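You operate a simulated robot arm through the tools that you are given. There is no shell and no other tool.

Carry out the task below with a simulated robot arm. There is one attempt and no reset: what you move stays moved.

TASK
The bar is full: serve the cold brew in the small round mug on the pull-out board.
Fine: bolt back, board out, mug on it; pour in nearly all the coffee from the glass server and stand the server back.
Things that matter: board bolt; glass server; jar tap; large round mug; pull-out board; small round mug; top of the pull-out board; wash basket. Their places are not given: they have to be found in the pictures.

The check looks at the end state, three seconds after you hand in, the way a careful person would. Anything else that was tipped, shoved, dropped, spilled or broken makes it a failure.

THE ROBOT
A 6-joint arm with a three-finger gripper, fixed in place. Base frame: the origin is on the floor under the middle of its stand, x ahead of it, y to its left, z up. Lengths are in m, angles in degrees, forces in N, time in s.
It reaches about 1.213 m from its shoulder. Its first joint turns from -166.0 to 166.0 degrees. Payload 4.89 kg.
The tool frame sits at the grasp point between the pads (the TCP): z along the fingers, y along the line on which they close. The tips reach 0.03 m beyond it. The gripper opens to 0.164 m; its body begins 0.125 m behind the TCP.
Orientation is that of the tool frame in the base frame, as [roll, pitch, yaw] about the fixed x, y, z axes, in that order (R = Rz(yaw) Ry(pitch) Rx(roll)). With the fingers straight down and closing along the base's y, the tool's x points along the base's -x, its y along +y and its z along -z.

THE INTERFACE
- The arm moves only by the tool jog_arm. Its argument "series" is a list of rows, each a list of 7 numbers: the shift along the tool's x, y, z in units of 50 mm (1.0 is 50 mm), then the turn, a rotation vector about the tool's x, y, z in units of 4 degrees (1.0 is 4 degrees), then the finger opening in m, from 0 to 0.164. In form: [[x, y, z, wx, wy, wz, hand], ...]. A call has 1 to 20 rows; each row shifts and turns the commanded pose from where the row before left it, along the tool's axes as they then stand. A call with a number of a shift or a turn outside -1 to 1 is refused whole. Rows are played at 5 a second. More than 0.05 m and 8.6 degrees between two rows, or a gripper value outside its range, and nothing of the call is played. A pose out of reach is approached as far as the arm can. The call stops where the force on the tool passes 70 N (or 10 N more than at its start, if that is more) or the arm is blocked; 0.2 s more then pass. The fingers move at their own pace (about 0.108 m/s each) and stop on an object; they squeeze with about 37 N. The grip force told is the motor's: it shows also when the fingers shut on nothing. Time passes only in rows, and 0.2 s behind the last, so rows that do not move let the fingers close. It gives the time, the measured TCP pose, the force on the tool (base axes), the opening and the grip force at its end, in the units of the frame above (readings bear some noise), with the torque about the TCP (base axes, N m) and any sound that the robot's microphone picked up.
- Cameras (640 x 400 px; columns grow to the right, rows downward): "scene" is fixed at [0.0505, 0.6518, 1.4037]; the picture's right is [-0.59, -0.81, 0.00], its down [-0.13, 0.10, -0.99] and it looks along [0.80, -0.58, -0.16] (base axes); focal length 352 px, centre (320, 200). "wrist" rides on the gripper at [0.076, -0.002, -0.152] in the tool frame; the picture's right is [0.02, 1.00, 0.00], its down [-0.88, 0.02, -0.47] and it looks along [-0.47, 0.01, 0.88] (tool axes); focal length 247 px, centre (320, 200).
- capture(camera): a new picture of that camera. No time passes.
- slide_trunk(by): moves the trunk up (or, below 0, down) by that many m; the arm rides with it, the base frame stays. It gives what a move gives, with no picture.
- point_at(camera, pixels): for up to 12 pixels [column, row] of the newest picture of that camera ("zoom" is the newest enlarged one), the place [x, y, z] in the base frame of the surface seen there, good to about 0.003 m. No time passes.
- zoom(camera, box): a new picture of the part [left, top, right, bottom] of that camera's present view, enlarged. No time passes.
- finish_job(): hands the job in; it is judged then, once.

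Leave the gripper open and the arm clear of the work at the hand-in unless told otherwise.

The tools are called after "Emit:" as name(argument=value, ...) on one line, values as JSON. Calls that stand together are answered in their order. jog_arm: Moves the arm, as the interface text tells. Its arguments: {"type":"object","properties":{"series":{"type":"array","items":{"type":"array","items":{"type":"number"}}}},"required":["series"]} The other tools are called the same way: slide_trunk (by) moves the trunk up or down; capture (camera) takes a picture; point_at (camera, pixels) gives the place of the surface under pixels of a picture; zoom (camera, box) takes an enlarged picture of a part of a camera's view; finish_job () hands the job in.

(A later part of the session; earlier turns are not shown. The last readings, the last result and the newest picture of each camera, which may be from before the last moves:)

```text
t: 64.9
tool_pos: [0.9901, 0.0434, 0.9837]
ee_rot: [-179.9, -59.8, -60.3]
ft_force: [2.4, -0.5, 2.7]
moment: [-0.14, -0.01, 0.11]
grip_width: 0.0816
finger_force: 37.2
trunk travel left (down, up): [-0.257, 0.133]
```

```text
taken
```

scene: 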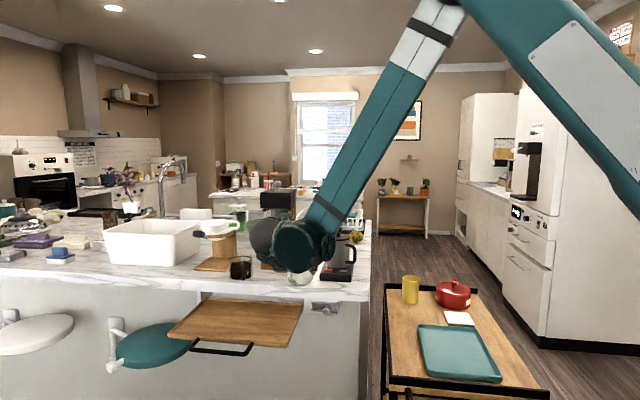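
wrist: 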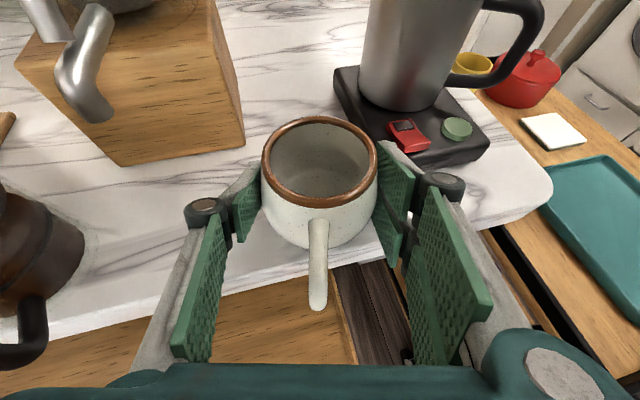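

Gripped (opening 0.0816, 37 N). I lift straight up 25 mm and check.

Emit:
jog_arm(series=[[0.173, 0, -0.1, 0, 0, 0, 0.06], [0.26, 0, -0.15, 0, 0, 0, 0.06], [0, 0, 0, 0, 0, 0, 0.06]])

Emit:
capture(camera="wrist")

```text
t: 65.7
tool_pos: [0.9922, 0.0422, 1.0091]
ee_rot: [-179.9, -59.8, -60.3]
ft_force: [-0.1, -0.4, -2.9]
moment: [0.06, 0.0, 0.01]
grip_width: 0.0817
finger_force: 37.4
trunk travel left (down, up): [-0.257, 0.133]
```

```text
taken
```

wrist: 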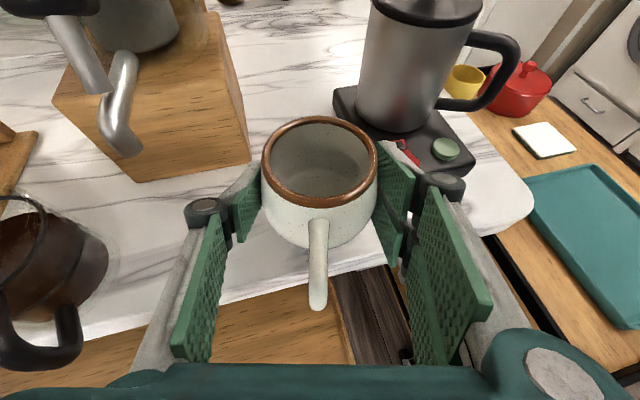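

The mug is held (about 3 N). I carry it outward over the board's right-hand part, towards mug centre (0.93, 0.18), keeping the height.

Emit:
jog_arm(series=[[-0.3975, -0.068, -0.689, 0, 0, 0, 0.06], [-0.3975, -0.068, -0.689, 0, 0, 0, 0.06], [-0.3975, -0.068, -0.689, 0, 0, 0, 0.06], [-0.3975, -0.068, -0.689, 0, 0, 0, 0.06], [0, 0, 0, 0, 0, 0, 0.06]])

Emit:
capture(camera="wrist")

Emit:
capture(camera="scene")

```text
t: 66.9
tool_pos: [0.923, 0.19, 1.0101]
ee_rot: [179.9, -59.8, -60.4]
ft_force: [0.6, -0.1, -2.4]
moment: [-0.05, -0.02, -0.02]
grip_width: 0.0815
finger_force: 36.9
trunk travel left (down, up): [-0.257, 0.133]
```

```text
taken
```

wrist: 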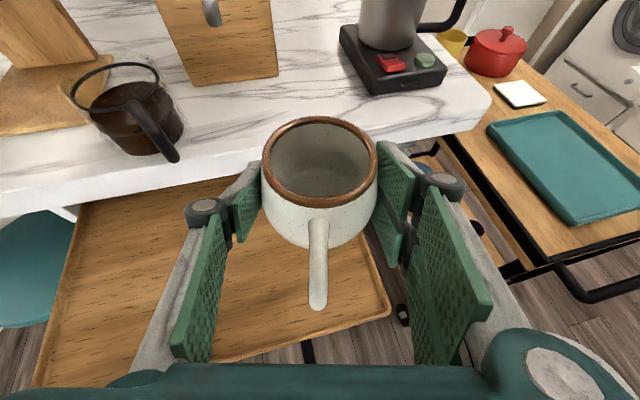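

```text
taken
```

scene: 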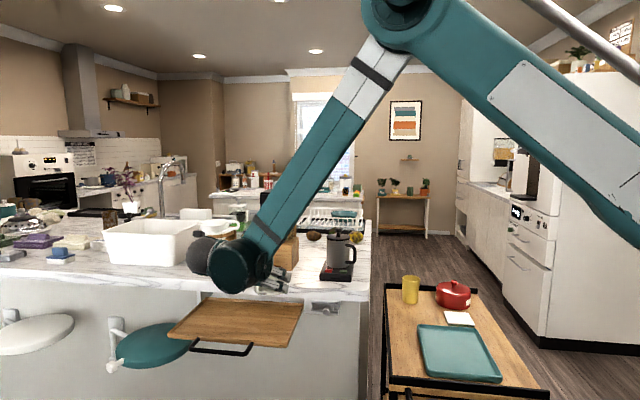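

The right fingers would come down on the board's raised edge here, so I'll shift the mug further left. Let me measure the board's edges/lip in this picture first: right-front corner (388,312), right edge (365,275), front edge (250,350).

Emit:
zoom(camera="wrist", box=[20, 160, 420, 390])

Emit:
point_at(camera="wrist", pixels=[[389, 308], [383, 308], [368, 278], [362, 278], [352, 250], [345, 245], [250, 350], [250, 345], [45, 375], [90, 205], [130, 300], [290, 300]])

```text
1.60 times, centred on (220, 275) of wrist
```

zoom: 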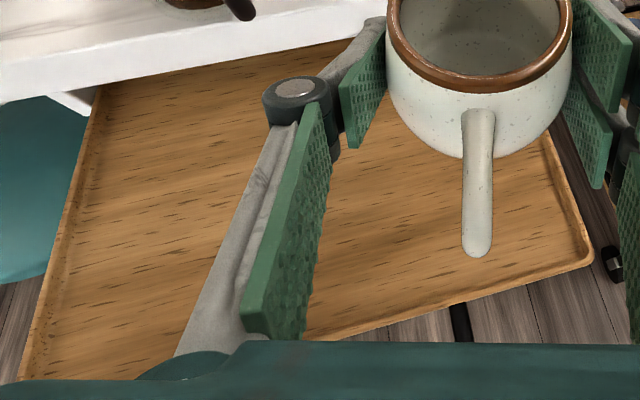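

```text
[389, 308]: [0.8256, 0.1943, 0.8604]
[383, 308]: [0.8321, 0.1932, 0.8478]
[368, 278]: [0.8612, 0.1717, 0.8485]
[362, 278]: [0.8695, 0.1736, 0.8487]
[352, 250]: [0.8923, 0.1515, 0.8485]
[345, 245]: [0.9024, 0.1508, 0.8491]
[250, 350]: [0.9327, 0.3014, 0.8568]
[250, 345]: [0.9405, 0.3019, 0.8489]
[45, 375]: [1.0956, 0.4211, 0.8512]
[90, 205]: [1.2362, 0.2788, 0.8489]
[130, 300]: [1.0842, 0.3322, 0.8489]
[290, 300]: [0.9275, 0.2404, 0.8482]
```

Board top is z 0.8486 with a lip to ~0.858. I shift 45 mm left along the board (mug to about (0.965, 0.209)), then lower 100 mm.

Emit:
jog_arm(series=[[-0.021, -0.45, -0.037, 0, 0, 0, 0.06], [-0.021, -0.45, -0.037, 0, 0, 0, 0.06], [-0.433, 0, 0.25, 0, 0, 0, 0.06], [-0.433, 0, 0.25, 0, 0, 0, 0.06], [-0.433, 0, 0.25, 0, 0, 0, 0.06], [-0.433, 0, 0.25, 0, 0, 0, 0.06], [0, 0, 0, 0, 0, 0, 0.06]])

Emit:
capture(camera="wrist")

Emit:
zoom(camera="scene", box=[160, 240, 340, 360])

```text
t: 68.5
tool_pos: [0.963, 0.2122, 0.9079]
ee_rot: [180.0, -59.9, -60.3]
ft_force: [-0.2, 0.3, -3.6]
moment: [-0.03, 0.0, -0.04]
grip_width: 0.0811
finger_force: 36.7
trunk travel left (down, up): [-0.257, 0.133]
```

```text
taken
```

wrist: 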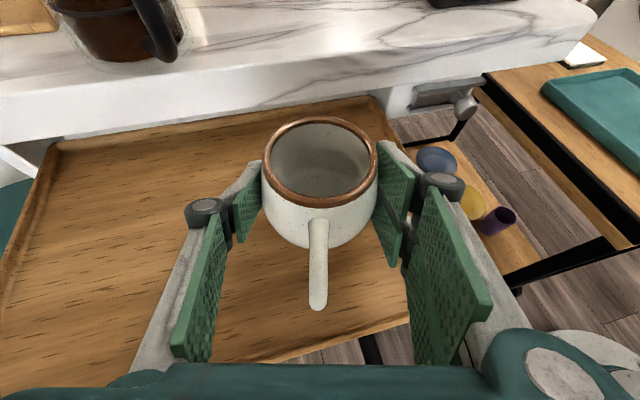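

```text
3.33 times, centred on (250, 300) of scene
```

zoom: 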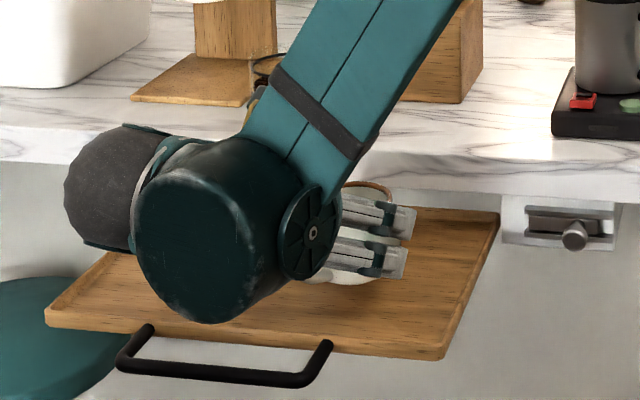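

The purple thing on the lower shelf is just a tumbler. Mug is ~10 mm above the board. I lower 8 mm more slowly, then in small steps until contact.

Emit:
jog_arm(series=[[-0.052, 0, 0.03, 0, 0, 0, 0.06], [-0.052, 0, 0.03, 0, 0, 0, 0.06], [-0.035, 0, 0.02, 0, 0, 0, 0.06], [0, 0, 0, 0, 0, 0, 0.06]])

Emit:
jog_arm(series=[[-0.026, 0, 0.015, 0, 0, 0, 0.06], [0, 0, 0, 0, 0, 0, 0.06]])

```text
t: 69.5
tool_pos: [0.9628, 0.2134, 0.9007]
ee_rot: [180.0, -59.9, -60.4]
ft_force: [-0.5, 0.0, -2.8]
moment: [0.01, 0.04, -0.02]
grip_width: 0.0812
finger_force: 36.9
trunk travel left (down, up): [-0.257, 0.133]
```

```text
t: 70.1
tool_pos: [0.9625, 0.2146, 0.8999]
ee_rot: [-179.9, -59.8, -60.3]
ft_force: [0.1, 0.6, -2.4]
moment: [0.01, -0.01, 0.0]
grip_width: 0.0813
finger_force: 36.8
trunk travel left (down, up): [-0.257, 0.133]
```

No contact yet (−2.4 N is the mug's weight). I continue in 1.5 mm steps.

Emit:
jog_arm(series=[[-0.026, 0, 0.015, 0, 0, 0, 0.06], [0, 0, 0, 0, 0, 0, 0.06]])

Emit:
jog_arm(series=[[-0.026, 0, 0.015, 0, 0, 0, 0.06], [0, 0, 0, 0, 0, 0, 0.06]])

```text
t: 70.7
tool_pos: [0.9614, 0.2134, 0.8978]
ee_rot: [-180.0, -59.8, -60.3]
ft_force: [-0.5, 0.5, -2.0]
moment: [0.01, 0.0, 0.02]
grip_width: 0.0812
finger_force: 37.0
trunk travel left (down, up): [-0.257, 0.133]
```

```text
t: 71.3
tool_pos: [0.9609, 0.2138, 0.896]
ee_rot: [-179.9, -59.8, -60.3]
ft_force: [0.4, 0.6, -2.5]
moment: [0.03, 0.02, -0.01]
grip_width: 0.0812
finger_force: 37.4
trunk travel left (down, up): [-0.257, 0.133]
```

Still free; another two 1 mm steps.

Emit:
jog_arm(series=[[-0.0173, 0, 0.01, 0, 0, 0, 0.06], [0, 0, 0, 0, 0, 0, 0.06]])

Emit:
jog_arm(series=[[-0.0173, 0, 0.01, 0, 0, 0, 0.06], [0, 0, 0, 0, 0, 0, 0.06]])

Emit:
zoom(camera="scene", box=[220, 280, 310, 340])

```text
t: 71.9
tool_pos: [0.9604, 0.214, 0.8944]
ee_rot: [180.0, -59.9, -60.3]
ft_force: [0.3, 0.0, -1.7]
moment: [0.02, 0.01, 0.0]
grip_width: 0.0811
finger_force: 36.7
trunk travel left (down, up): [-0.257, 0.133]
```

```text
t: 72.5
tool_pos: [0.962, 0.214, 0.8935]
ee_rot: [-180.0, -59.7, -60.3]
ft_force: [-0.2, 0.0, -1.1]
moment: [0.01, 0.02, -0.02]
grip_width: 0.0811
finger_force: 37.6
trunk travel left (down, up): [-0.257, 0.133]
```

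```text
6.67 times, centred on (265, 310) of scene
```

zoom: 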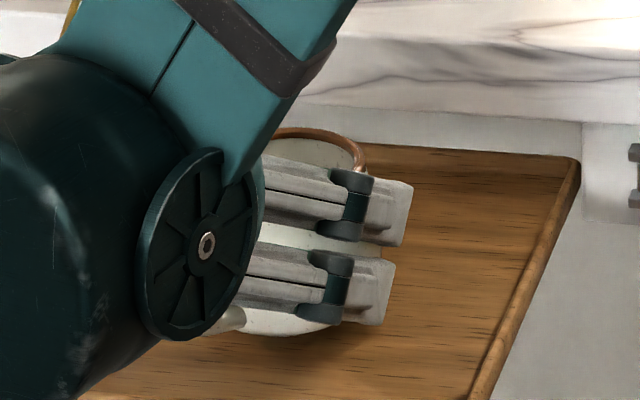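

The load is decreasing (−1.1 N): contact is beginning. One more millimetre.

Emit:
jog_arm(series=[[-0.0173, 0, 0.01, 0, 0, 0, 0.06], [0, 0, 0, 0, 0, 0, 0.06]])

Emit:
jog_arm(series=[[-0.0173, 0, 0.01, 0, 0, 0, 0.06], [0, 0, 0, 0, 0, 0, 0.06]])

Emit:
capture(camera="wrist")

```text
t: 73.1
tool_pos: [0.9608, 0.2136, 0.8934]
ee_rot: [-179.9, -60.0, -60.4]
ft_force: [-2.0, -0.5, 10.8]
moment: [-0.32, 0.31, -0.01]
grip_width: 0.081
finger_force: 37.2
trunk travel left (down, up): [-0.257, 0.133]
```

```text
t: 73.7
tool_pos: [0.9613, 0.214, 0.893]
ee_rot: [-179.9, -59.9, -60.4]
ft_force: [4.1, 1.3, 23.6]
moment: [-0.51, 0.27, 0.12]
grip_width: 0.081
finger_force: 37.1
trunk travel left (down, up): [-0.257, 0.133]
```

```text
taken
```

wrist: 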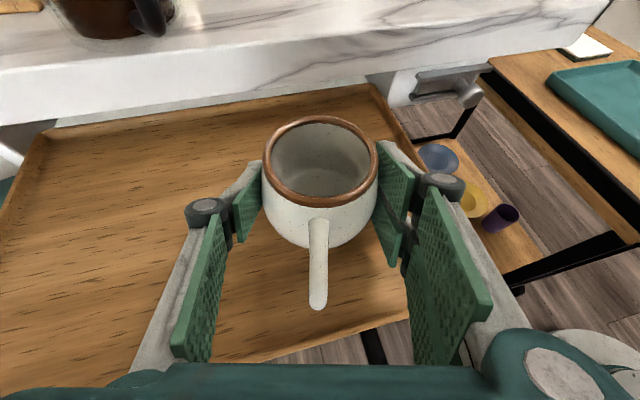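

Contact (23 N). I ease up 0.8 mm and open the fingers.

Emit:
jog_arm(series=[[0.014, 0, -0.008, 0, 0, 0, 0.06], [0, 0, 0, 0, 0, 0, 0.106], [0, 0, 0, 0, 0, 0, 0.106], [0, 0, 0, 0, 0, 0, 0.106]])

Emit:
capture(camera="wrist")

```text
t: 74.7
tool_pos: [0.9622, 0.215, 0.8923]
ee_rot: [-179.9, -59.8, -60.4]
ft_force: [0.6, 0.1, 0.0]
moment: [-0.03, -0.01, -0.02]
grip_width: 0.1058
finger_force: 0.0
trunk travel left (down, up): [-0.257, 0.133]
```

```text
taken
```

wrist: 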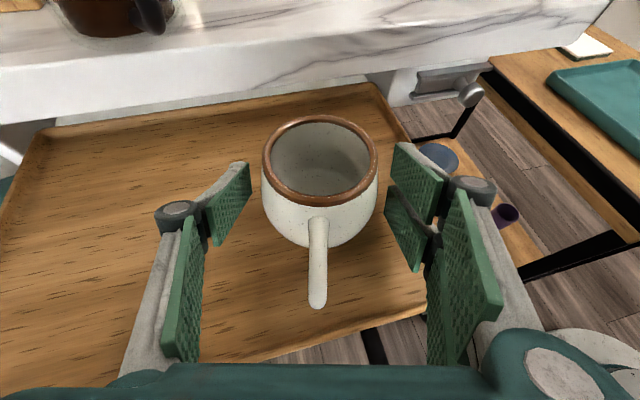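

The mug stands on the board. I back out along the finger direction (0.2 m, up and away).

Emit:
jog_arm(series=[[0, 0, -0.5, 0, 0, 0, 0.106], [0, 0, -0.8, 0, 0, 0, 0.106], [0, 0, -0.8, 0, 0, 0, 0.106], [0, 0, -0.8, 0, 0, 0, 0.106], [0, 0, -0.8, 0, 0, 0, 0.106]])

Emit:
capture(camera="wrist")

Emit:
capture(camera="scene")

```text
t: 75.9
tool_pos: [0.8831, 0.3545, 0.9841]
ee_rot: [180.0, -59.8, -60.3]
ft_force: [0.5, -0.7, -0.8]
moment: [0.06, 0.04, -0.02]
grip_width: 0.106
finger_force: 0.1
trunk travel left (down, up): [-0.257, 0.133]
```

```text
taken
```

wrist: 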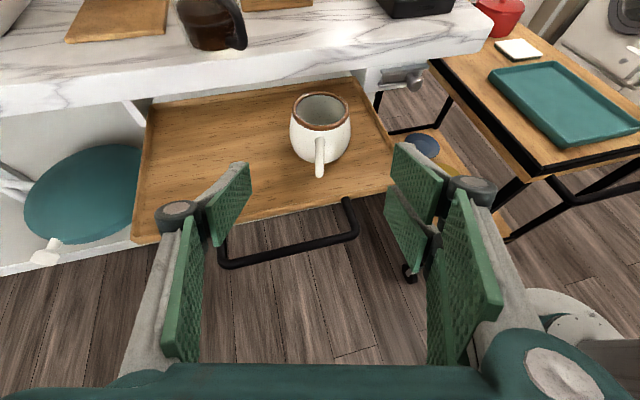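

```text
taken
```

scene: 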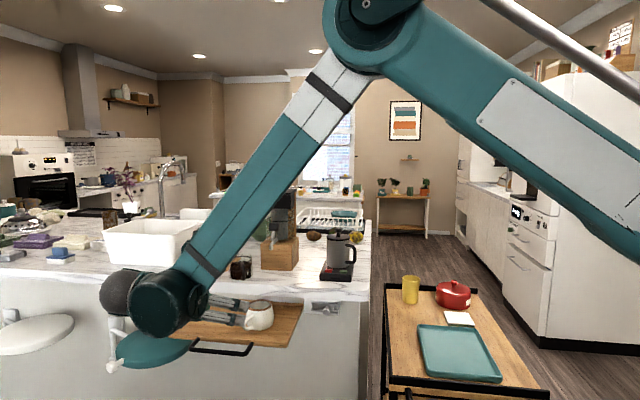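

The mug stands upright on the board. I'll measure its rim now for the pour.

Emit:
zoom(camera="wrist", box=[270, 70, 370, 190])

Emit:
point_at(camera="wrist", pixels=[[294, 111], [349, 110], [320, 95], [322, 128], [320, 150], [319, 170], [230, 15], [200, 35], [230, 45]])

```text
3.33 times, centred on (320, 130) of wrist
```

zoom: 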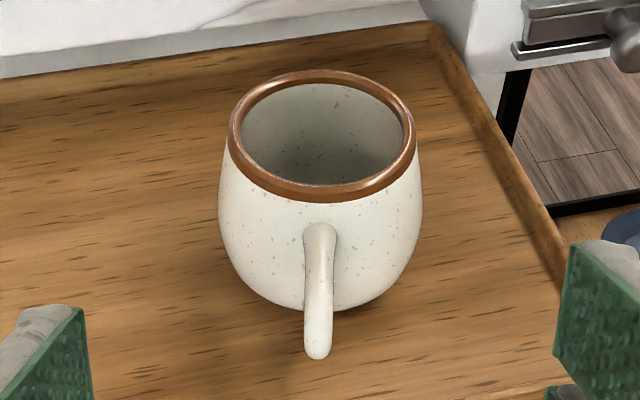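

```text
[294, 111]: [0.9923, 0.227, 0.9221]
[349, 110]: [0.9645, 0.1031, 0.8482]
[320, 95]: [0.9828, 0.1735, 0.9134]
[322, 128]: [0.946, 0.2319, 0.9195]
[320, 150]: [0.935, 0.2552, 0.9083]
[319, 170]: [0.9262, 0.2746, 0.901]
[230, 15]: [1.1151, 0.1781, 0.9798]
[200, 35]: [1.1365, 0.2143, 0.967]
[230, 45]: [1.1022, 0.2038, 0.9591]
```

Emit:
point_at(camera="zoom", pixels=[[236, 140], [408, 137], [322, 77], [320, 186], [260, 95], [385, 95], [255, 175], [390, 172]])

```text
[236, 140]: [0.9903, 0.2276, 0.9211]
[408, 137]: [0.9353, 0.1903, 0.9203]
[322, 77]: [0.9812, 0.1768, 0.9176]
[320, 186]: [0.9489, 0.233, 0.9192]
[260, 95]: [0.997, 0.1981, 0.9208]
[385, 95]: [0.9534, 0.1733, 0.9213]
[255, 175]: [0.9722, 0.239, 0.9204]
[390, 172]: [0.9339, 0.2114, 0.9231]
```

Mug rim: centre (0.964, 0.206), z≈0.921. For pouring, sideways tilt would run coffee onto the fingers, so the best way is to grasp the server horizontally by its sides (handle towards the palm) and tip it forward, away from the palm. I go up 0.1, turn to heading −32° and reduce the down-tilt to 10°.

Emit:
jog_arm(series=[[0.577, 0, -0.333, 0, 0, 0, 0.112], [0.577, 0, -0.333, 0, 0, 0, 0.112], [0.577, 0, -0.333, 0, 0, 0, 0.112], [0, 0, 0, 0.866, 0, -0.5, 0.112], [0, 0, 0, 0.866, 0, -0.5, 0.112], [0, 0, 0, 0.866, 0, -0.5, 0.112], [0, 0, 0, 0.866, 0, -0.5, 0.112], [0, 0, 0, 0.866, 0, -0.5, 0.112], [0, 0, 0, 0.866, 0, -0.5, 0.112], [0, 0, 0, 0.866, 0, -0.5, 0.112], [0, 0, 0, 0, 1, 0, 0.112], [0, 0, 0, 0, 1, 0, 0.112], [0, 0, 0, 0, 1, 0, 0.112], [0, 0, 0, 0, 1, 0, 0.112], [0, 0, 0, 0, 1, 0, 0.112]])

Emit:
capture(camera="wrist")

```text
t: 79.1
tool_pos: [0.8822, 0.3539, 1.0858]
ee_rot: [-179.4, -79.8, -32.9]
ft_force: [-0.7, -0.7, -0.5]
moment: [0.02, 0.03, 0.03]
grip_width: 0.1119
finger_force: 0.0
trunk travel left (down, up): [-0.257, 0.133]
```

```text
taken
```

wrist: 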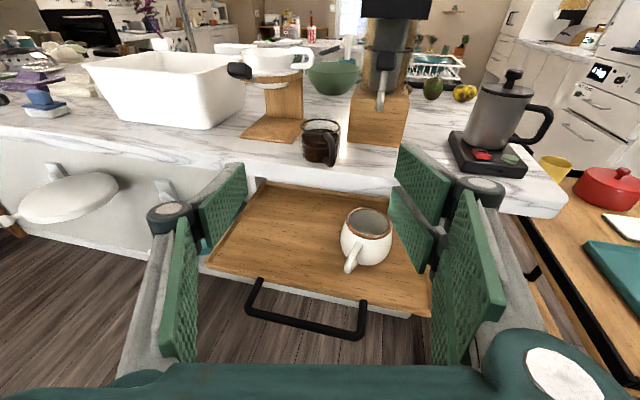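

Heading −32°, tilt 10°. I move towards the server, stopping about 0.18 m short and slightly high, to look at it.

Emit:
jog_arm(series=[[-0.1535, 0.014, 0.742, 0, 0, 0, 0.112], [-0.1535, 0.014, 0.742, 0, 0, 0, 0.112], [-0.1535, 0.014, 0.742, 0, 0, 0, 0.112], [-0.1535, 0.014, 0.742, 0, 0, 0, 0.112]])

Emit:
capture(camera="wrist")

Emit:
zoom(camera="wrist", box=[250, 80, 390, 200])

```text
t: 80.1
tool_pos: [0.9982, 0.2751, 1.0308]
ee_rot: [-179.6, -79.9, -32.9]
ft_force: [-0.9, 0.7, 0.3]
moment: [0.0, 0.03, -0.06]
grip_width: 0.1119
finger_force: 0.1
trunk travel left (down, up): [-0.257, 0.133]
```

```text
taken
```

wrist: 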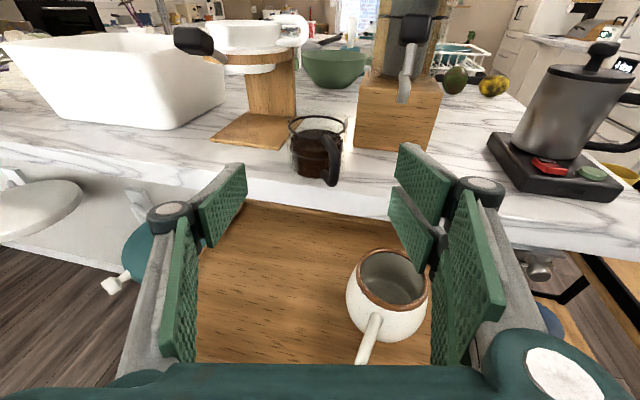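

```text
3.33 times, centred on (320, 140) of wrist
```

zoom: 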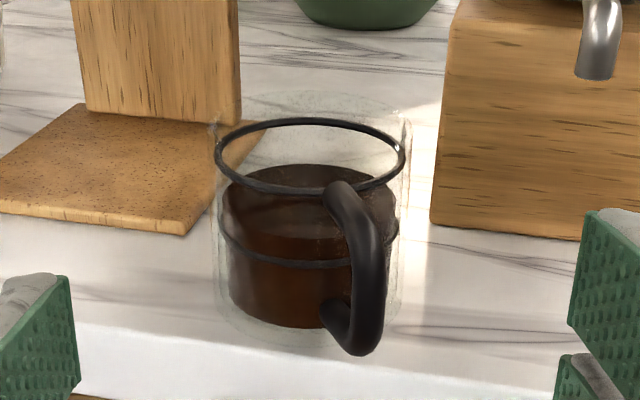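

The server is straight ahead at (318,145), handle a bit right of centre. I'll refine its position using the black upper ring.

Emit:
point_at(camera="zoom", pixels=[[217, 152], [405, 160], [290, 193], [310, 120], [240, 180], [360, 130], [260, 127], [385, 180], [365, 230], [345, 190], [310, 170], [260, 262]])

```text
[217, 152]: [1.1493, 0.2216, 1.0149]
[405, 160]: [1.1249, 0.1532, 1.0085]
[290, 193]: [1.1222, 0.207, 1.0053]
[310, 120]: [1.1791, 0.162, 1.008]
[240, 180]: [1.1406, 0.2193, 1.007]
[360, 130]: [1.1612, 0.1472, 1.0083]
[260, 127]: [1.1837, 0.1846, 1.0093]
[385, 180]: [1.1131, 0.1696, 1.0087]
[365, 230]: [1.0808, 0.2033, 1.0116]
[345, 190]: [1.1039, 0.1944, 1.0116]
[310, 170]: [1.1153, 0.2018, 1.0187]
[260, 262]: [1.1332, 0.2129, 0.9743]
```

Server centre refined to (1.150, 0.182), rim z≈1.019. I lower 24 mm and advance 120 mm, then check before the final approach.

Emit:
jog_arm(series=[[-0.474, -0.054, 0, 0, 0, 0, 0.112], [0, 0, 0.8, 0, 0, 0, 0.112], [0, 0, 0.8, 0, 0, 0, 0.112], [0, 0, 0.8, 0, 0, 0, 0.112]])

Emit:
capture(camera="wrist")

Emit:
zoom(camera="wrist", box=[180, 60, 460, 260])

```text
t: 81.1
tool_pos: [1.0978, 0.218, 0.983]
ee_rot: [-179.5, -79.9, -32.7]
ft_force: [-1.7, 1.5, 0.3]
moment: [0.0, 0.06, -0.06]
grip_width: 0.112
finger_force: 0.1
trunk travel left (down, up): [-0.257, 0.133]
```

```text
taken
```

wrist: 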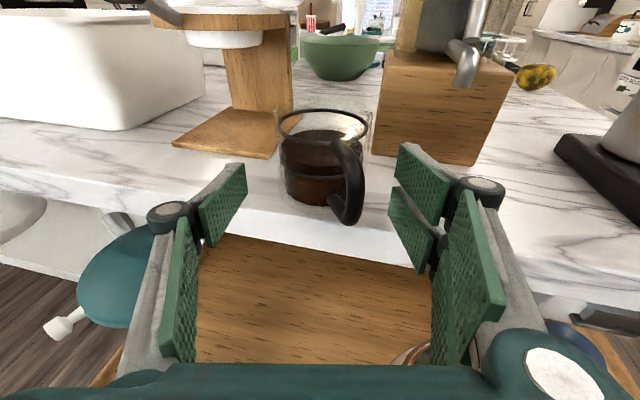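

```text
2.00 times, centred on (320, 160) of wrist
```

zoom: 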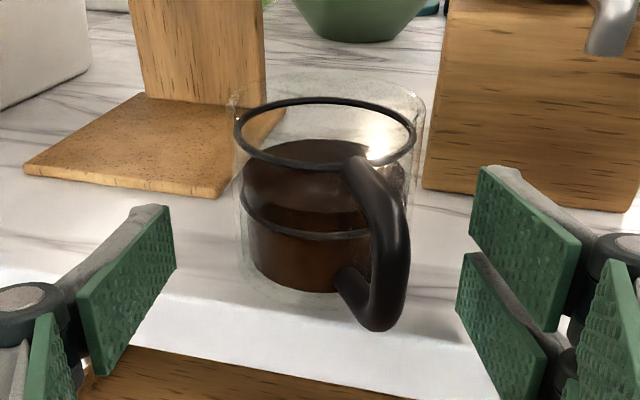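

Centred. I make the last 63 mm with a slight upward correction (aim TCP z 0.977), still open.

Emit:
jog_arm(series=[[0.052, 0.024, 0.635, 0, 0, 0, 0.112], [0.052, 0.024, 0.635, 0, 0, 0, 0.112], [0, 0, 0, 0, 0, 0, 0.112]])

Emit:
capture(camera="wrist")

Emit:
zoom(camera="wrist", box=[180, 60, 460, 260])

Emit:
capture(camera="scene")

```text
t: 81.9
tool_pos: [1.1474, 0.1782, 0.9781]
ee_rot: [-179.5, -79.9, -32.7]
ft_force: [0.7, 0.1, -0.6]
moment: [0.01, -0.01, -0.01]
grip_width: 0.1117
finger_force: 0.1
trunk travel left (down, up): [-0.257, 0.133]
```

```text
taken
```

wrist: 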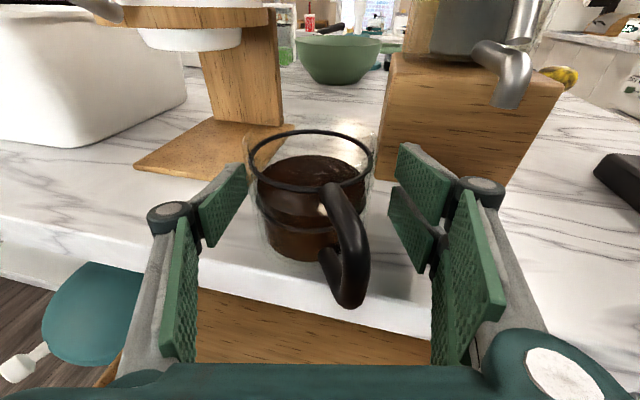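

```text
2.00 times, centred on (320, 160) of wrist
```

zoom: 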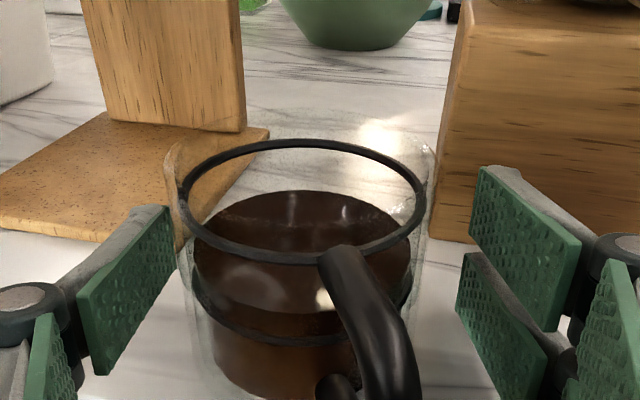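

```text
taken
```

scene: 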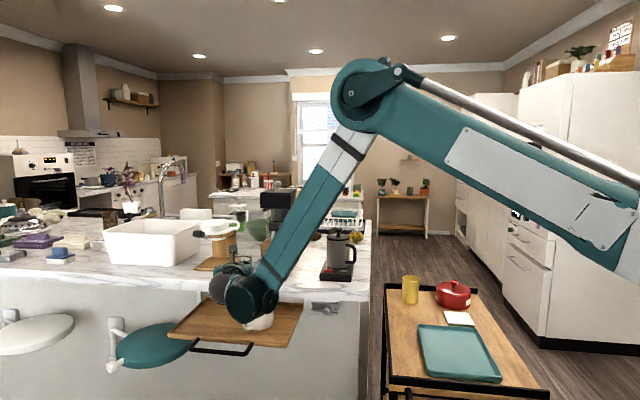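

The server looks a few mm left of the hand's centre. I'll measure the ring again from here.

Emit:
point_at(camera="zoom", pixels=[[183, 195], [422, 205], [265, 255], [300, 142], [220, 238], [395, 165], [215, 160], [385, 245], [375, 300], [170, 165], [432, 165]])

```text
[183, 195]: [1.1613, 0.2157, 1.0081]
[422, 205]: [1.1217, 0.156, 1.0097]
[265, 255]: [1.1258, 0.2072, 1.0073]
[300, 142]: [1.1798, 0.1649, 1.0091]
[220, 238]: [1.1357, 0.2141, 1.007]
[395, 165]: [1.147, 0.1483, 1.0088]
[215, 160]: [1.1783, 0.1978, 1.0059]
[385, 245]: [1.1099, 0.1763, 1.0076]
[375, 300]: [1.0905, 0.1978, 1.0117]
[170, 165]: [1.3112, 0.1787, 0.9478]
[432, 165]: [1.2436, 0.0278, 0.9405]
```

Server centre is 3.4 mm left of the TCP. I shift left by that and close on the glass.

Emit:
jog_arm(series=[[0, -0.068, 0, 0, 0, 0, 0.112], [0, 0, 0, 0, 0, 0, 0.09], [0, 0, 0, 0, 0, 0, 0.06], [0, 0, 0, 0, 0, 0, 0.06], [0, 0, 0, 0, 0, 0, 0.06], [0, 0, 0, 0, 0, 0, 0.06]])

Emit:
capture(camera="wrist")

Emit:
zoom(camera="wrist", box=[180, 60, 460, 260])

```text
t: 83.3
tool_pos: [1.1497, 0.1817, 0.9791]
ee_rot: [-179.6, -79.9, -32.8]
ft_force: [2.2, 0.9, 3.1]
moment: [-0.23, 0.03, 0.07]
grip_width: 0.0793
finger_force: 37.1
trunk travel left (down, up): [-0.257, 0.133]
```

```text
taken
```

wrist: 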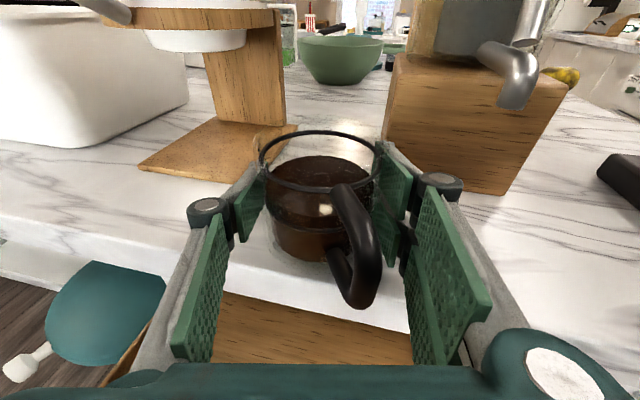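

```text
2.00 times, centred on (320, 160) of wrist
```

zoom: 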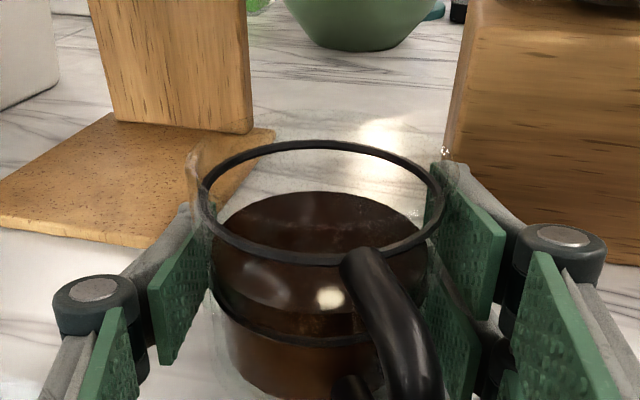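

Gripped (0.0793, 37 N). I lift 8 mm and check the load.

Emit:
jog_arm(series=[[0.079, 0, -0.014, 0, 0, 0, 0.06], [0.079, 0, -0.014, 0, 0, 0, 0.06], [0, 0, 0, 0, 0, 0, 0.06]])

Emit:
zoom(camera="wrist", box=[180, 60, 460, 260])

```text
t: 84.1
tool_pos: [1.1523, 0.1823, 0.9864]
ee_rot: [-179.6, -79.9, -32.9]
ft_force: [-0.8, -0.2, -3.8]
moment: [0.01, -0.05, 0.0]
grip_width: 0.0783
finger_force: 37.1
trunk travel left (down, up): [-0.257, 0.133]
```

```text
2.00 times, centred on (320, 160) of wrist
```

zoom: 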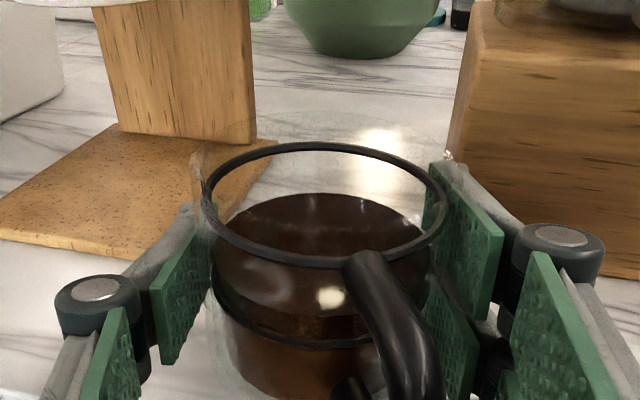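

Held cleanly (≈3.8 N). Now I move out slowly (0.06 m, slight rise to stay under the tap's level), then out and up to z≈1.09.

Emit:
jog_arm(series=[[0.006, 0, -0.306, 0, 0, 0, 0.06], [0.006, 0, -0.306, 0, 0, 0, 0.06], [0.006, 0, -0.306, 0, 0, 0, 0.06], [0.006, 0, -0.306, 0, 0, 0, 0.06], [0.242, 0, -0.348, 0, 0, 0, 0.06], [0.242, 0, -0.348, 0, 0, 0, 0.06], [0.242, 0, -0.348, 0, 0, 0, 0.06], [0.242, 0, -0.348, 0, 0, 0, 0.06], [0.242, 0, -0.348, 0, 0, 0, 0.06], [0.242, 0, -0.348, 0, 0, 0, 0.06], [0, 0, 0, 0, 0, 0, 0.06]])

Emit:
capture(camera="wrist")

Emit:
capture(camera="scene")

```text
t: 86.5
tool_pos: [1.0243, 0.2645, 1.0881]
ee_rot: [-179.4, -79.9, -32.8]
ft_force: [-0.4, 0.0, -3.1]
moment: [0.02, 0.02, 0.02]
grip_width: 0.0779
finger_force: 36.8
trunk travel left (down, up): [-0.257, 0.133]
```

```text
taken
```

wrist: 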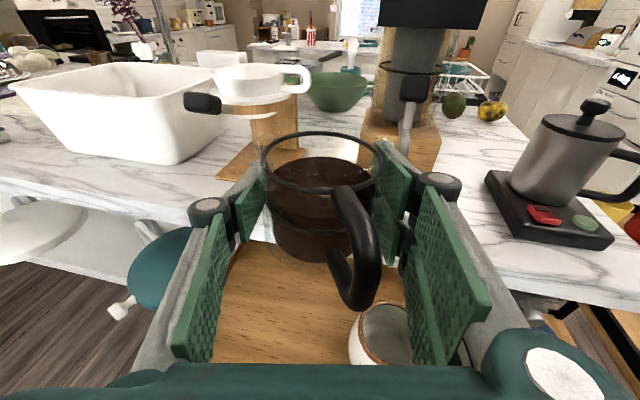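

```text
taken
```

scene: 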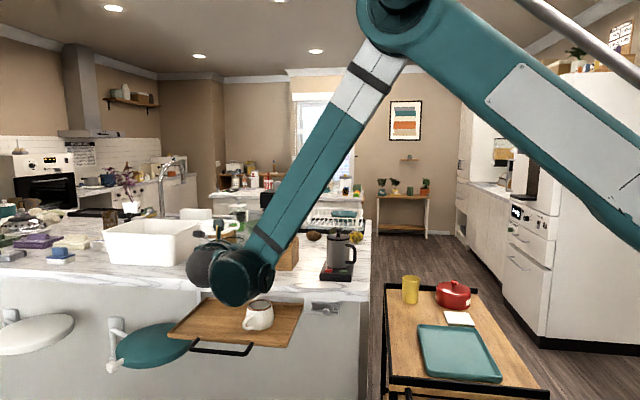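

The server is steady above the board. I'll check the coffee level in the glass before tilting, by picking points on the coffee surface and rim.

Emit:
zoom(camera="wrist", box=[240, 110, 400, 210])

Emit:
point_at(camera="zoom", pixels=[[250, 250], [300, 230], [330, 260], [200, 270], [330, 190], [300, 285], [100, 180], [320, 100], [550, 180], [200, 400]])

```text
4.00 times, centred on (320, 160) of wrist
```

zoom: 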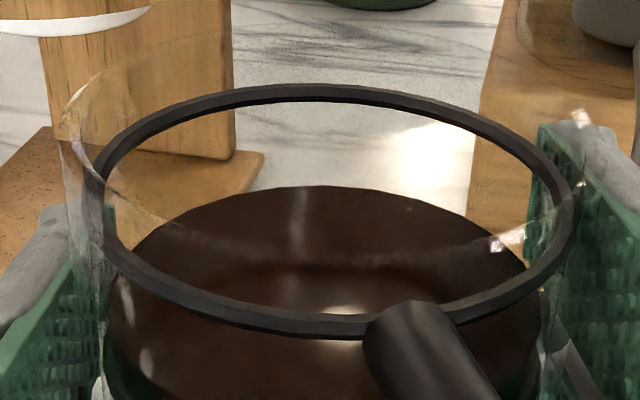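

```text
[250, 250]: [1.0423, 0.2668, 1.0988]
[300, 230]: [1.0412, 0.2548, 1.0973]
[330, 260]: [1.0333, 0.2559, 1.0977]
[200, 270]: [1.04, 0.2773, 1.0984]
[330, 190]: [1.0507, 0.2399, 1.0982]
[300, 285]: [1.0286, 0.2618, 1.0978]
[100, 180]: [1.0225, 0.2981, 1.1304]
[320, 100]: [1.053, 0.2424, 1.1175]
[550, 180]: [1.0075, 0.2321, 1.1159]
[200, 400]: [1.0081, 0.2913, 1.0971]
```

Coffee surface is 32 mm below the rim, inner radius ≈36 mm, so it should start to run at about 41° of tilt. I turn the hand to heading −10° (so the hand will clear the tap when tipped) and tilt forward 16°, safely below the pouring angle.

Emit:
jog_arm(series=[[0, 0, 0, 0.9845, 0, -0.1754, 0.06], [0, 0, 0, 0.9845, 0, -0.1754, 0.06], [0, 0, 0, 0.9845, 0, -0.1754, 0.06], [0, 0, 0, 0.9845, 0, -0.1754, 0.06], [0, 0, 0, 0.9845, 0, -0.1754, 0.06], [0, 0, 0, 0.4922, 0, -0.0877, 0.06], [0, 0, 0, 0, -0.5, 0, 0.06], [0, 0, 0, 0, -0.5, 0, 0.06], [0, 0, 0, 0, -0.5, 0, 0.06], [0, 0, 0, 0, -0.5, 0, 0.06], [0, 0, 0, 0, -0.5, 0, 0.06], [0, 0, 0, 0, -0.5, 0, 0.06], [0, 0, 0, 0, -0.5, 0, 0.06], [0, 0, 0, 0, -0.5, 0, 0.06], [0, 0, 0, 0, 0, 0, 0.06]])

Emit:
capture(camera="wrist")

Emit:
capture(camera="scene")

```text
t: 89.7
tool_pos: [1.0255, 0.2619, 1.0896]
ee_rot: [-179.8, -63.9, -10.5]
ft_force: [-0.5, -0.1, -4.5]
moment: [0.03, -0.05, 0.0]
grip_width: 0.078
finger_force: 37.0
trunk travel left (down, up): [-0.257, 0.133]
```

```text
taken
```

wrist: 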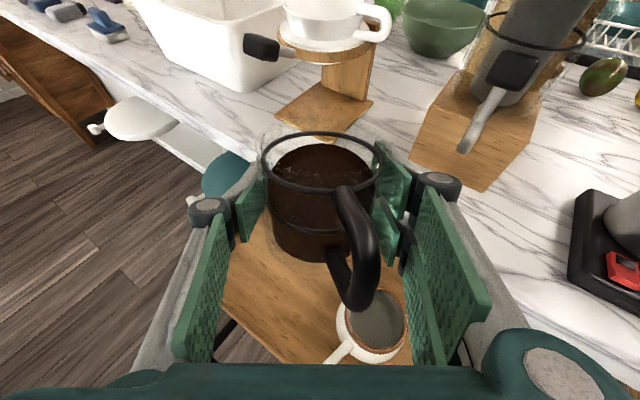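

```text
taken
```

scene: 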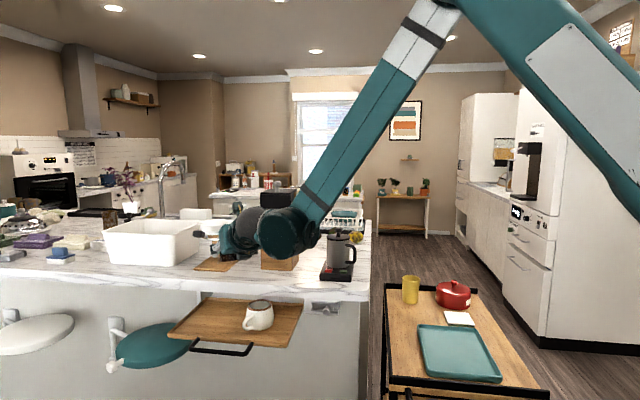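

Level and steady. I carry it over slowly so the server's front lip hovers about 0.115 m above the mug's rim, slightly to the near side of its centre.

Emit:
jog_arm(series=[[-0.306, 0.1655, -0.152, 0, 0, 0, 0.06], [-0.306, 0.1655, -0.152, 0, 0, 0, 0.06], [-0.306, 0.1655, -0.152, 0, 0, 0, 0.06], [-0.306, 0.1655, -0.152, 0, 0, 0, 0.06], [-0.306, 0.1655, -0.152, 0, 0, 0, 0.06], [-0.306, 0.1655, -0.152, 0, 0, 0, 0.06], [-0.306, 0.1655, -0.152, 0, 0, 0, 0.06], [-0.306, 0.1655, -0.152, 0, 0, 0, 0.06], [0, 0, 0, 0, 0, 0, 0.06]])

Emit:
capture(camera="wrist")

Emit:
capture(camera="scene")

```text
t: 91.7
tool_pos: [0.906, 0.2159, 1.0038]
ee_rot: [-179.8, -63.8, -10.5]
ft_force: [-1.2, 0.0, -3.2]
moment: [-0.01, -0.07, 0.03]
grip_width: 0.0776
finger_force: 37.4
trunk travel left (down, up): [-0.257, 0.133]
```

```text
taken
```

wrist: 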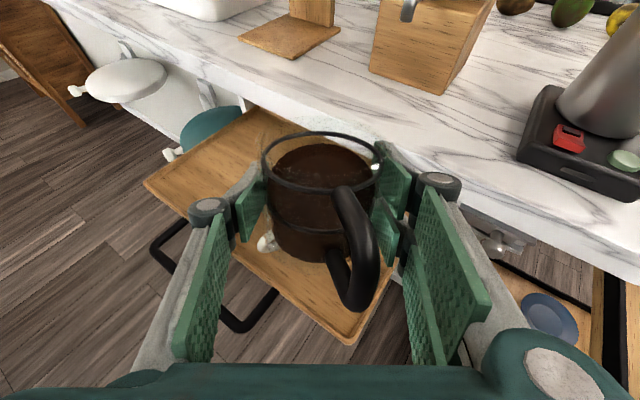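

```text
taken
```

scene: 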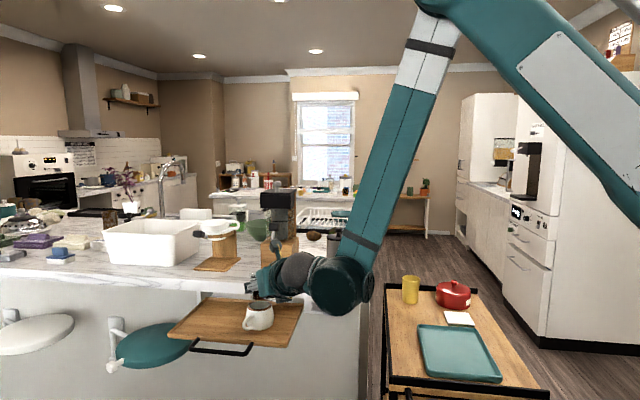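

The lip should be at about (0.955, 0.207, 1.033). I'll zoom the scene view to verify the server sits above the mug.

Emit:
zoom(camera="scene", box=[200, 240, 340, 350])

Emit:
zoom(camera="wrist", box=[220, 110, 420, 280])

```text
3.64 times, centred on (270, 295) of scene
```

zoom: 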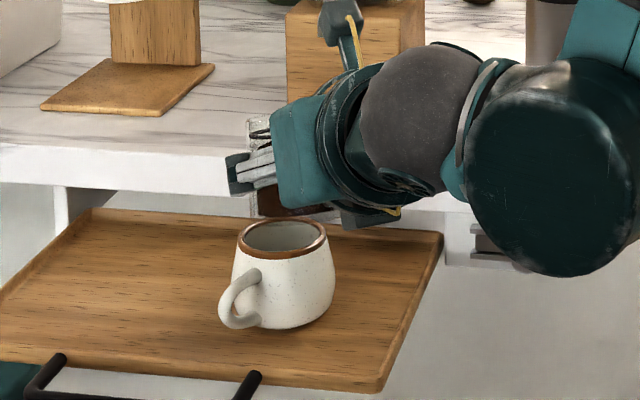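

```text
2.35 times, centred on (320, 195) of wrist
```

zoom: 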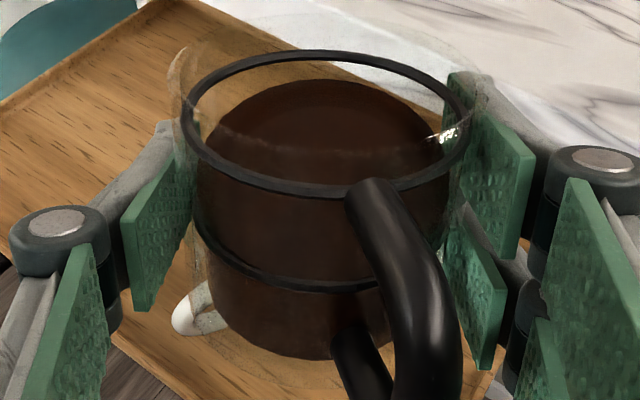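

The projection confirms the lip is right over the mug. Phase A: tilt from 16° to 36° in 2° steps pivoting about the lip, while lowering the lip to ~50 mm above the mug rim (still below the pouring angle).

Emit:
jog_arm(series=[[-0.0886, 0, 0.0212, 0, -0.5, 0, 0.06], [-0.0866, 0, 0.025, 0, -0.5, 0, 0.06], [-0.0845, 0, 0.0288, 0, -0.5, 0, 0.06], [-0.0822, 0, 0.0325, 0, -0.5, 0, 0.06], [-0.0799, 0, 0.0361, 0, -0.5, 0, 0.06], [-0.0774, 0, 0.0397, 0, -0.5, 0, 0.06], [-0.0748, 0, 0.0431, 0, -0.5, 0, 0.06], [-0.0721, 0, 0.0465, 0, -0.5, 0, 0.06], [-0.0692, 0, 0.0497, 0, -0.5, 0, 0.06], [-0.0662, 0, 0.0529, 0, -0.5, 0, 0.06], [0, 0, 0, 0, 0, 0, 0.06]])

Emit:
capture(camera="wrist")

Emit:
zoom(camera="scene", box=[200, 240, 340, 350])

Emit:
zoom(camera="wrist", box=[220, 110, 420, 280])

```text
t: 94.1
tool_pos: [0.9004, 0.2184, 0.9633]
ee_rot: [-179.9, -43.9, -10.4]
ft_force: [0.3, 0.5, -3.7]
moment: [-0.03, -0.05, -0.02]
grip_width: 0.0778
finger_force: 37.2
trunk travel left (down, up): [-0.257, 0.133]
```

```text
taken
```

wrist: 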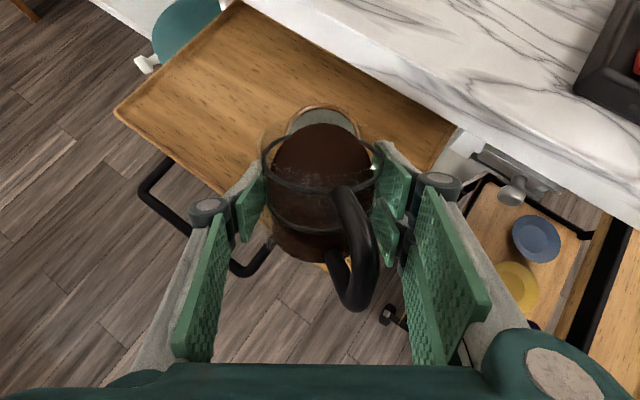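

```text
3.64 times, centred on (270, 295) of scene
```

zoom: 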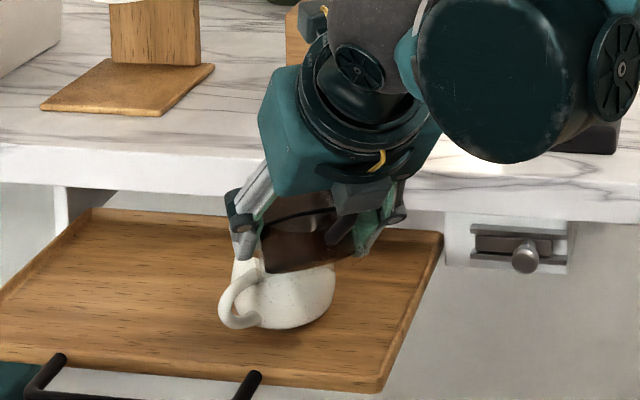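

```text
2.35 times, centred on (320, 195) of wrist
```

zoom: 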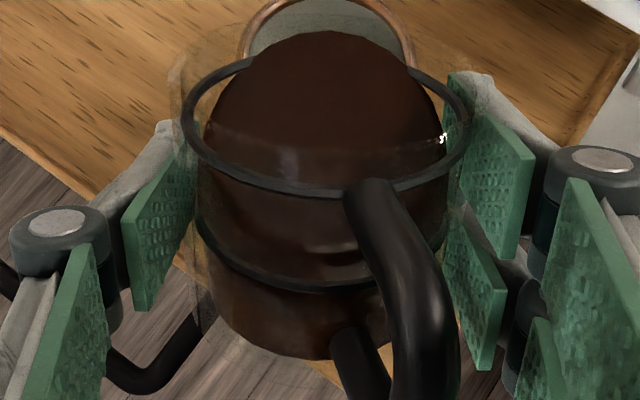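

θ=36°, lip about 53 mm above the rim and laterally centred; mug is seen just beyond the lip in the wrist view. Phase B: tilt on slowly, 1° per step, to 46°, and look for the start of flow.

Emit:
jog_arm(series=[[-0.0014, 0, -0.0013, 0, -0.25, 0, 0.06], [-0.0014, 0, -0.0013, 0, -0.25, 0, 0.06], [-0.0014, 0, -0.0013, 0, -0.25, 0, 0.06], [-0.0014, 0, -0.0013, 0, -0.25, 0, 0.06], [-0.0014, 0, -0.0013, 0, -0.25, 0, 0.06], [-0.0014, 0, -0.0013, 0, -0.25, 0, 0.06], [-0.0014, 0, -0.0013, 0, -0.25, 0, 0.06], [-0.0014, 0, -0.0013, 0, -0.25, 0, 0.06], [-0.0014, 0, -0.0013, 0, -0.25, 0, 0.06], [-0.0014, 0, -0.0013, 0, -0.25, 0, 0.06]])

Emit:
capture(camera="wrist")

Emit:
zoom(camera="wrist", box=[220, 70, 420, 240])

Emit:
zoom(camera="scene", box=[200, 240, 340, 350])

```text
t: 96.3
tool_pos: [0.8962, 0.219, 0.9631]
ee_rot: [-179.8, -33.9, -10.4]
ft_force: [0.0, -0.3, -2.8]
moment: [0.03, -0.06, 0.02]
grip_width: 0.0777
finger_force: 36.5
trunk travel left (down, up): [-0.257, 0.133]
```

```text
taken
```

wrist: 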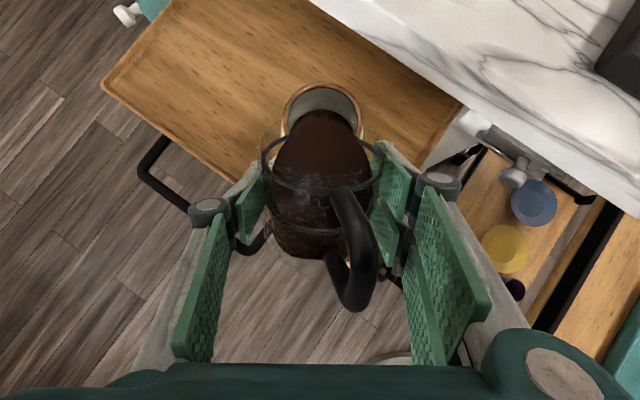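

```text
2.35 times, centred on (320, 155) of wrist
```

zoom: 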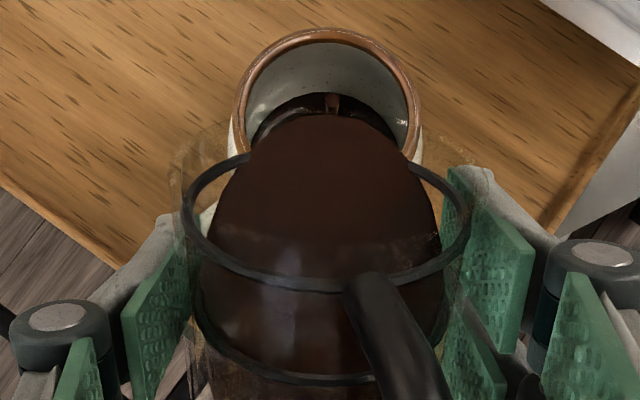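

```text
3.64 times, centred on (270, 295) of scene
```

zoom: 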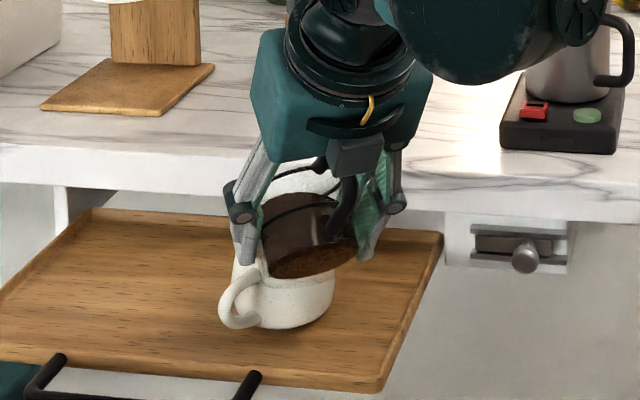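

Flow has started: a thin stream falls into the middle of the mug (zoom (332,100)), coffee pooling inside, nothing on the board. I continue at the same slow rate, pivoting on the lip, to 58°.

Emit:
jog_arm(series=[[0.0112, 0, -0.0168, 0, -0.25, 0, 0.06], [0.0112, 0, -0.0168, 0, -0.25, 0, 0.06], [0.0112, 0, -0.0168, 0, -0.25, 0, 0.06], [0.0112, 0, -0.0168, 0, -0.25, 0, 0.06], [0.0112, 0, -0.0168, 0, -0.25, 0, 0.06], [0.0112, 0, -0.0168, 0, -0.25, 0, 0.06], [0.0112, 0, -0.0168, 0, -0.25, 0, 0.06], [0.0112, 0, -0.0168, 0, -0.25, 0, 0.06], [0.0112, 0, -0.0168, 0, -0.25, 0, 0.06], [0.0112, 0, -0.0168, 0, -0.25, 0, 0.06], [0.0112, 0, -0.0168, 0, -0.25, 0, 0.06], [0.0112, 0, -0.0168, 0, -0.25, 0, 0.06]])

Emit:
capture(camera="wrist")

Emit:
zoom(camera="wrist", box=[220, 70, 420, 240])

Emit:
zoom(camera="scene", box=[200, 240, 340, 350])

```text
t: 98.9
tool_pos: [0.9001, 0.2178, 0.9747]
ee_rot: [-179.9, -21.9, -10.4]
ft_force: [0.6, 0.5, -3.3]
moment: [0.0, -0.03, 0.02]
grip_width: 0.0777
finger_force: 36.6
trunk travel left (down, up): [-0.257, 0.133]
```

```text
taken
```

wrist: 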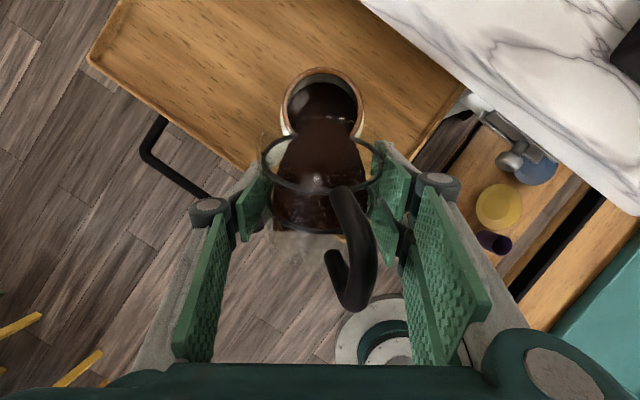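

```text
2.35 times, centred on (320, 155) of wrist
```

zoom: 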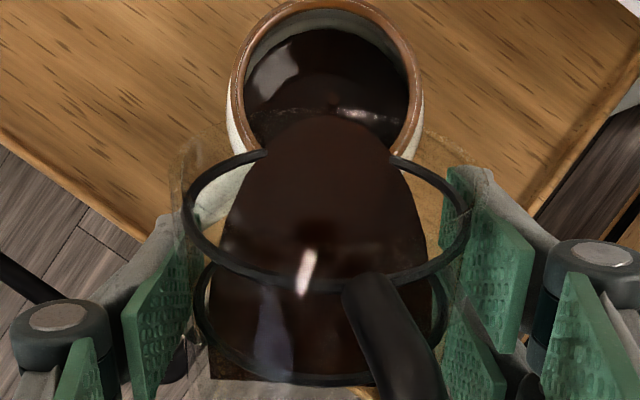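

```text
3.64 times, centred on (270, 295) of scene
```

zoom: 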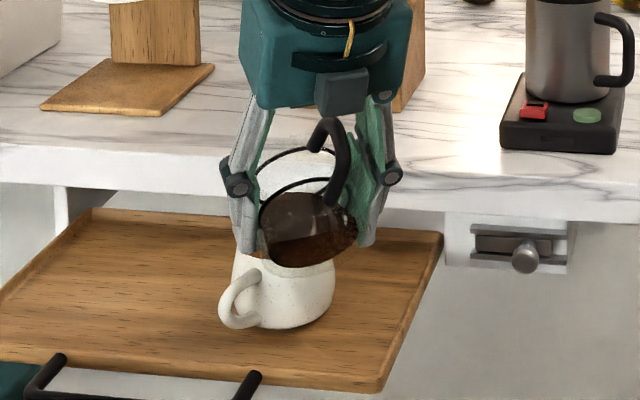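

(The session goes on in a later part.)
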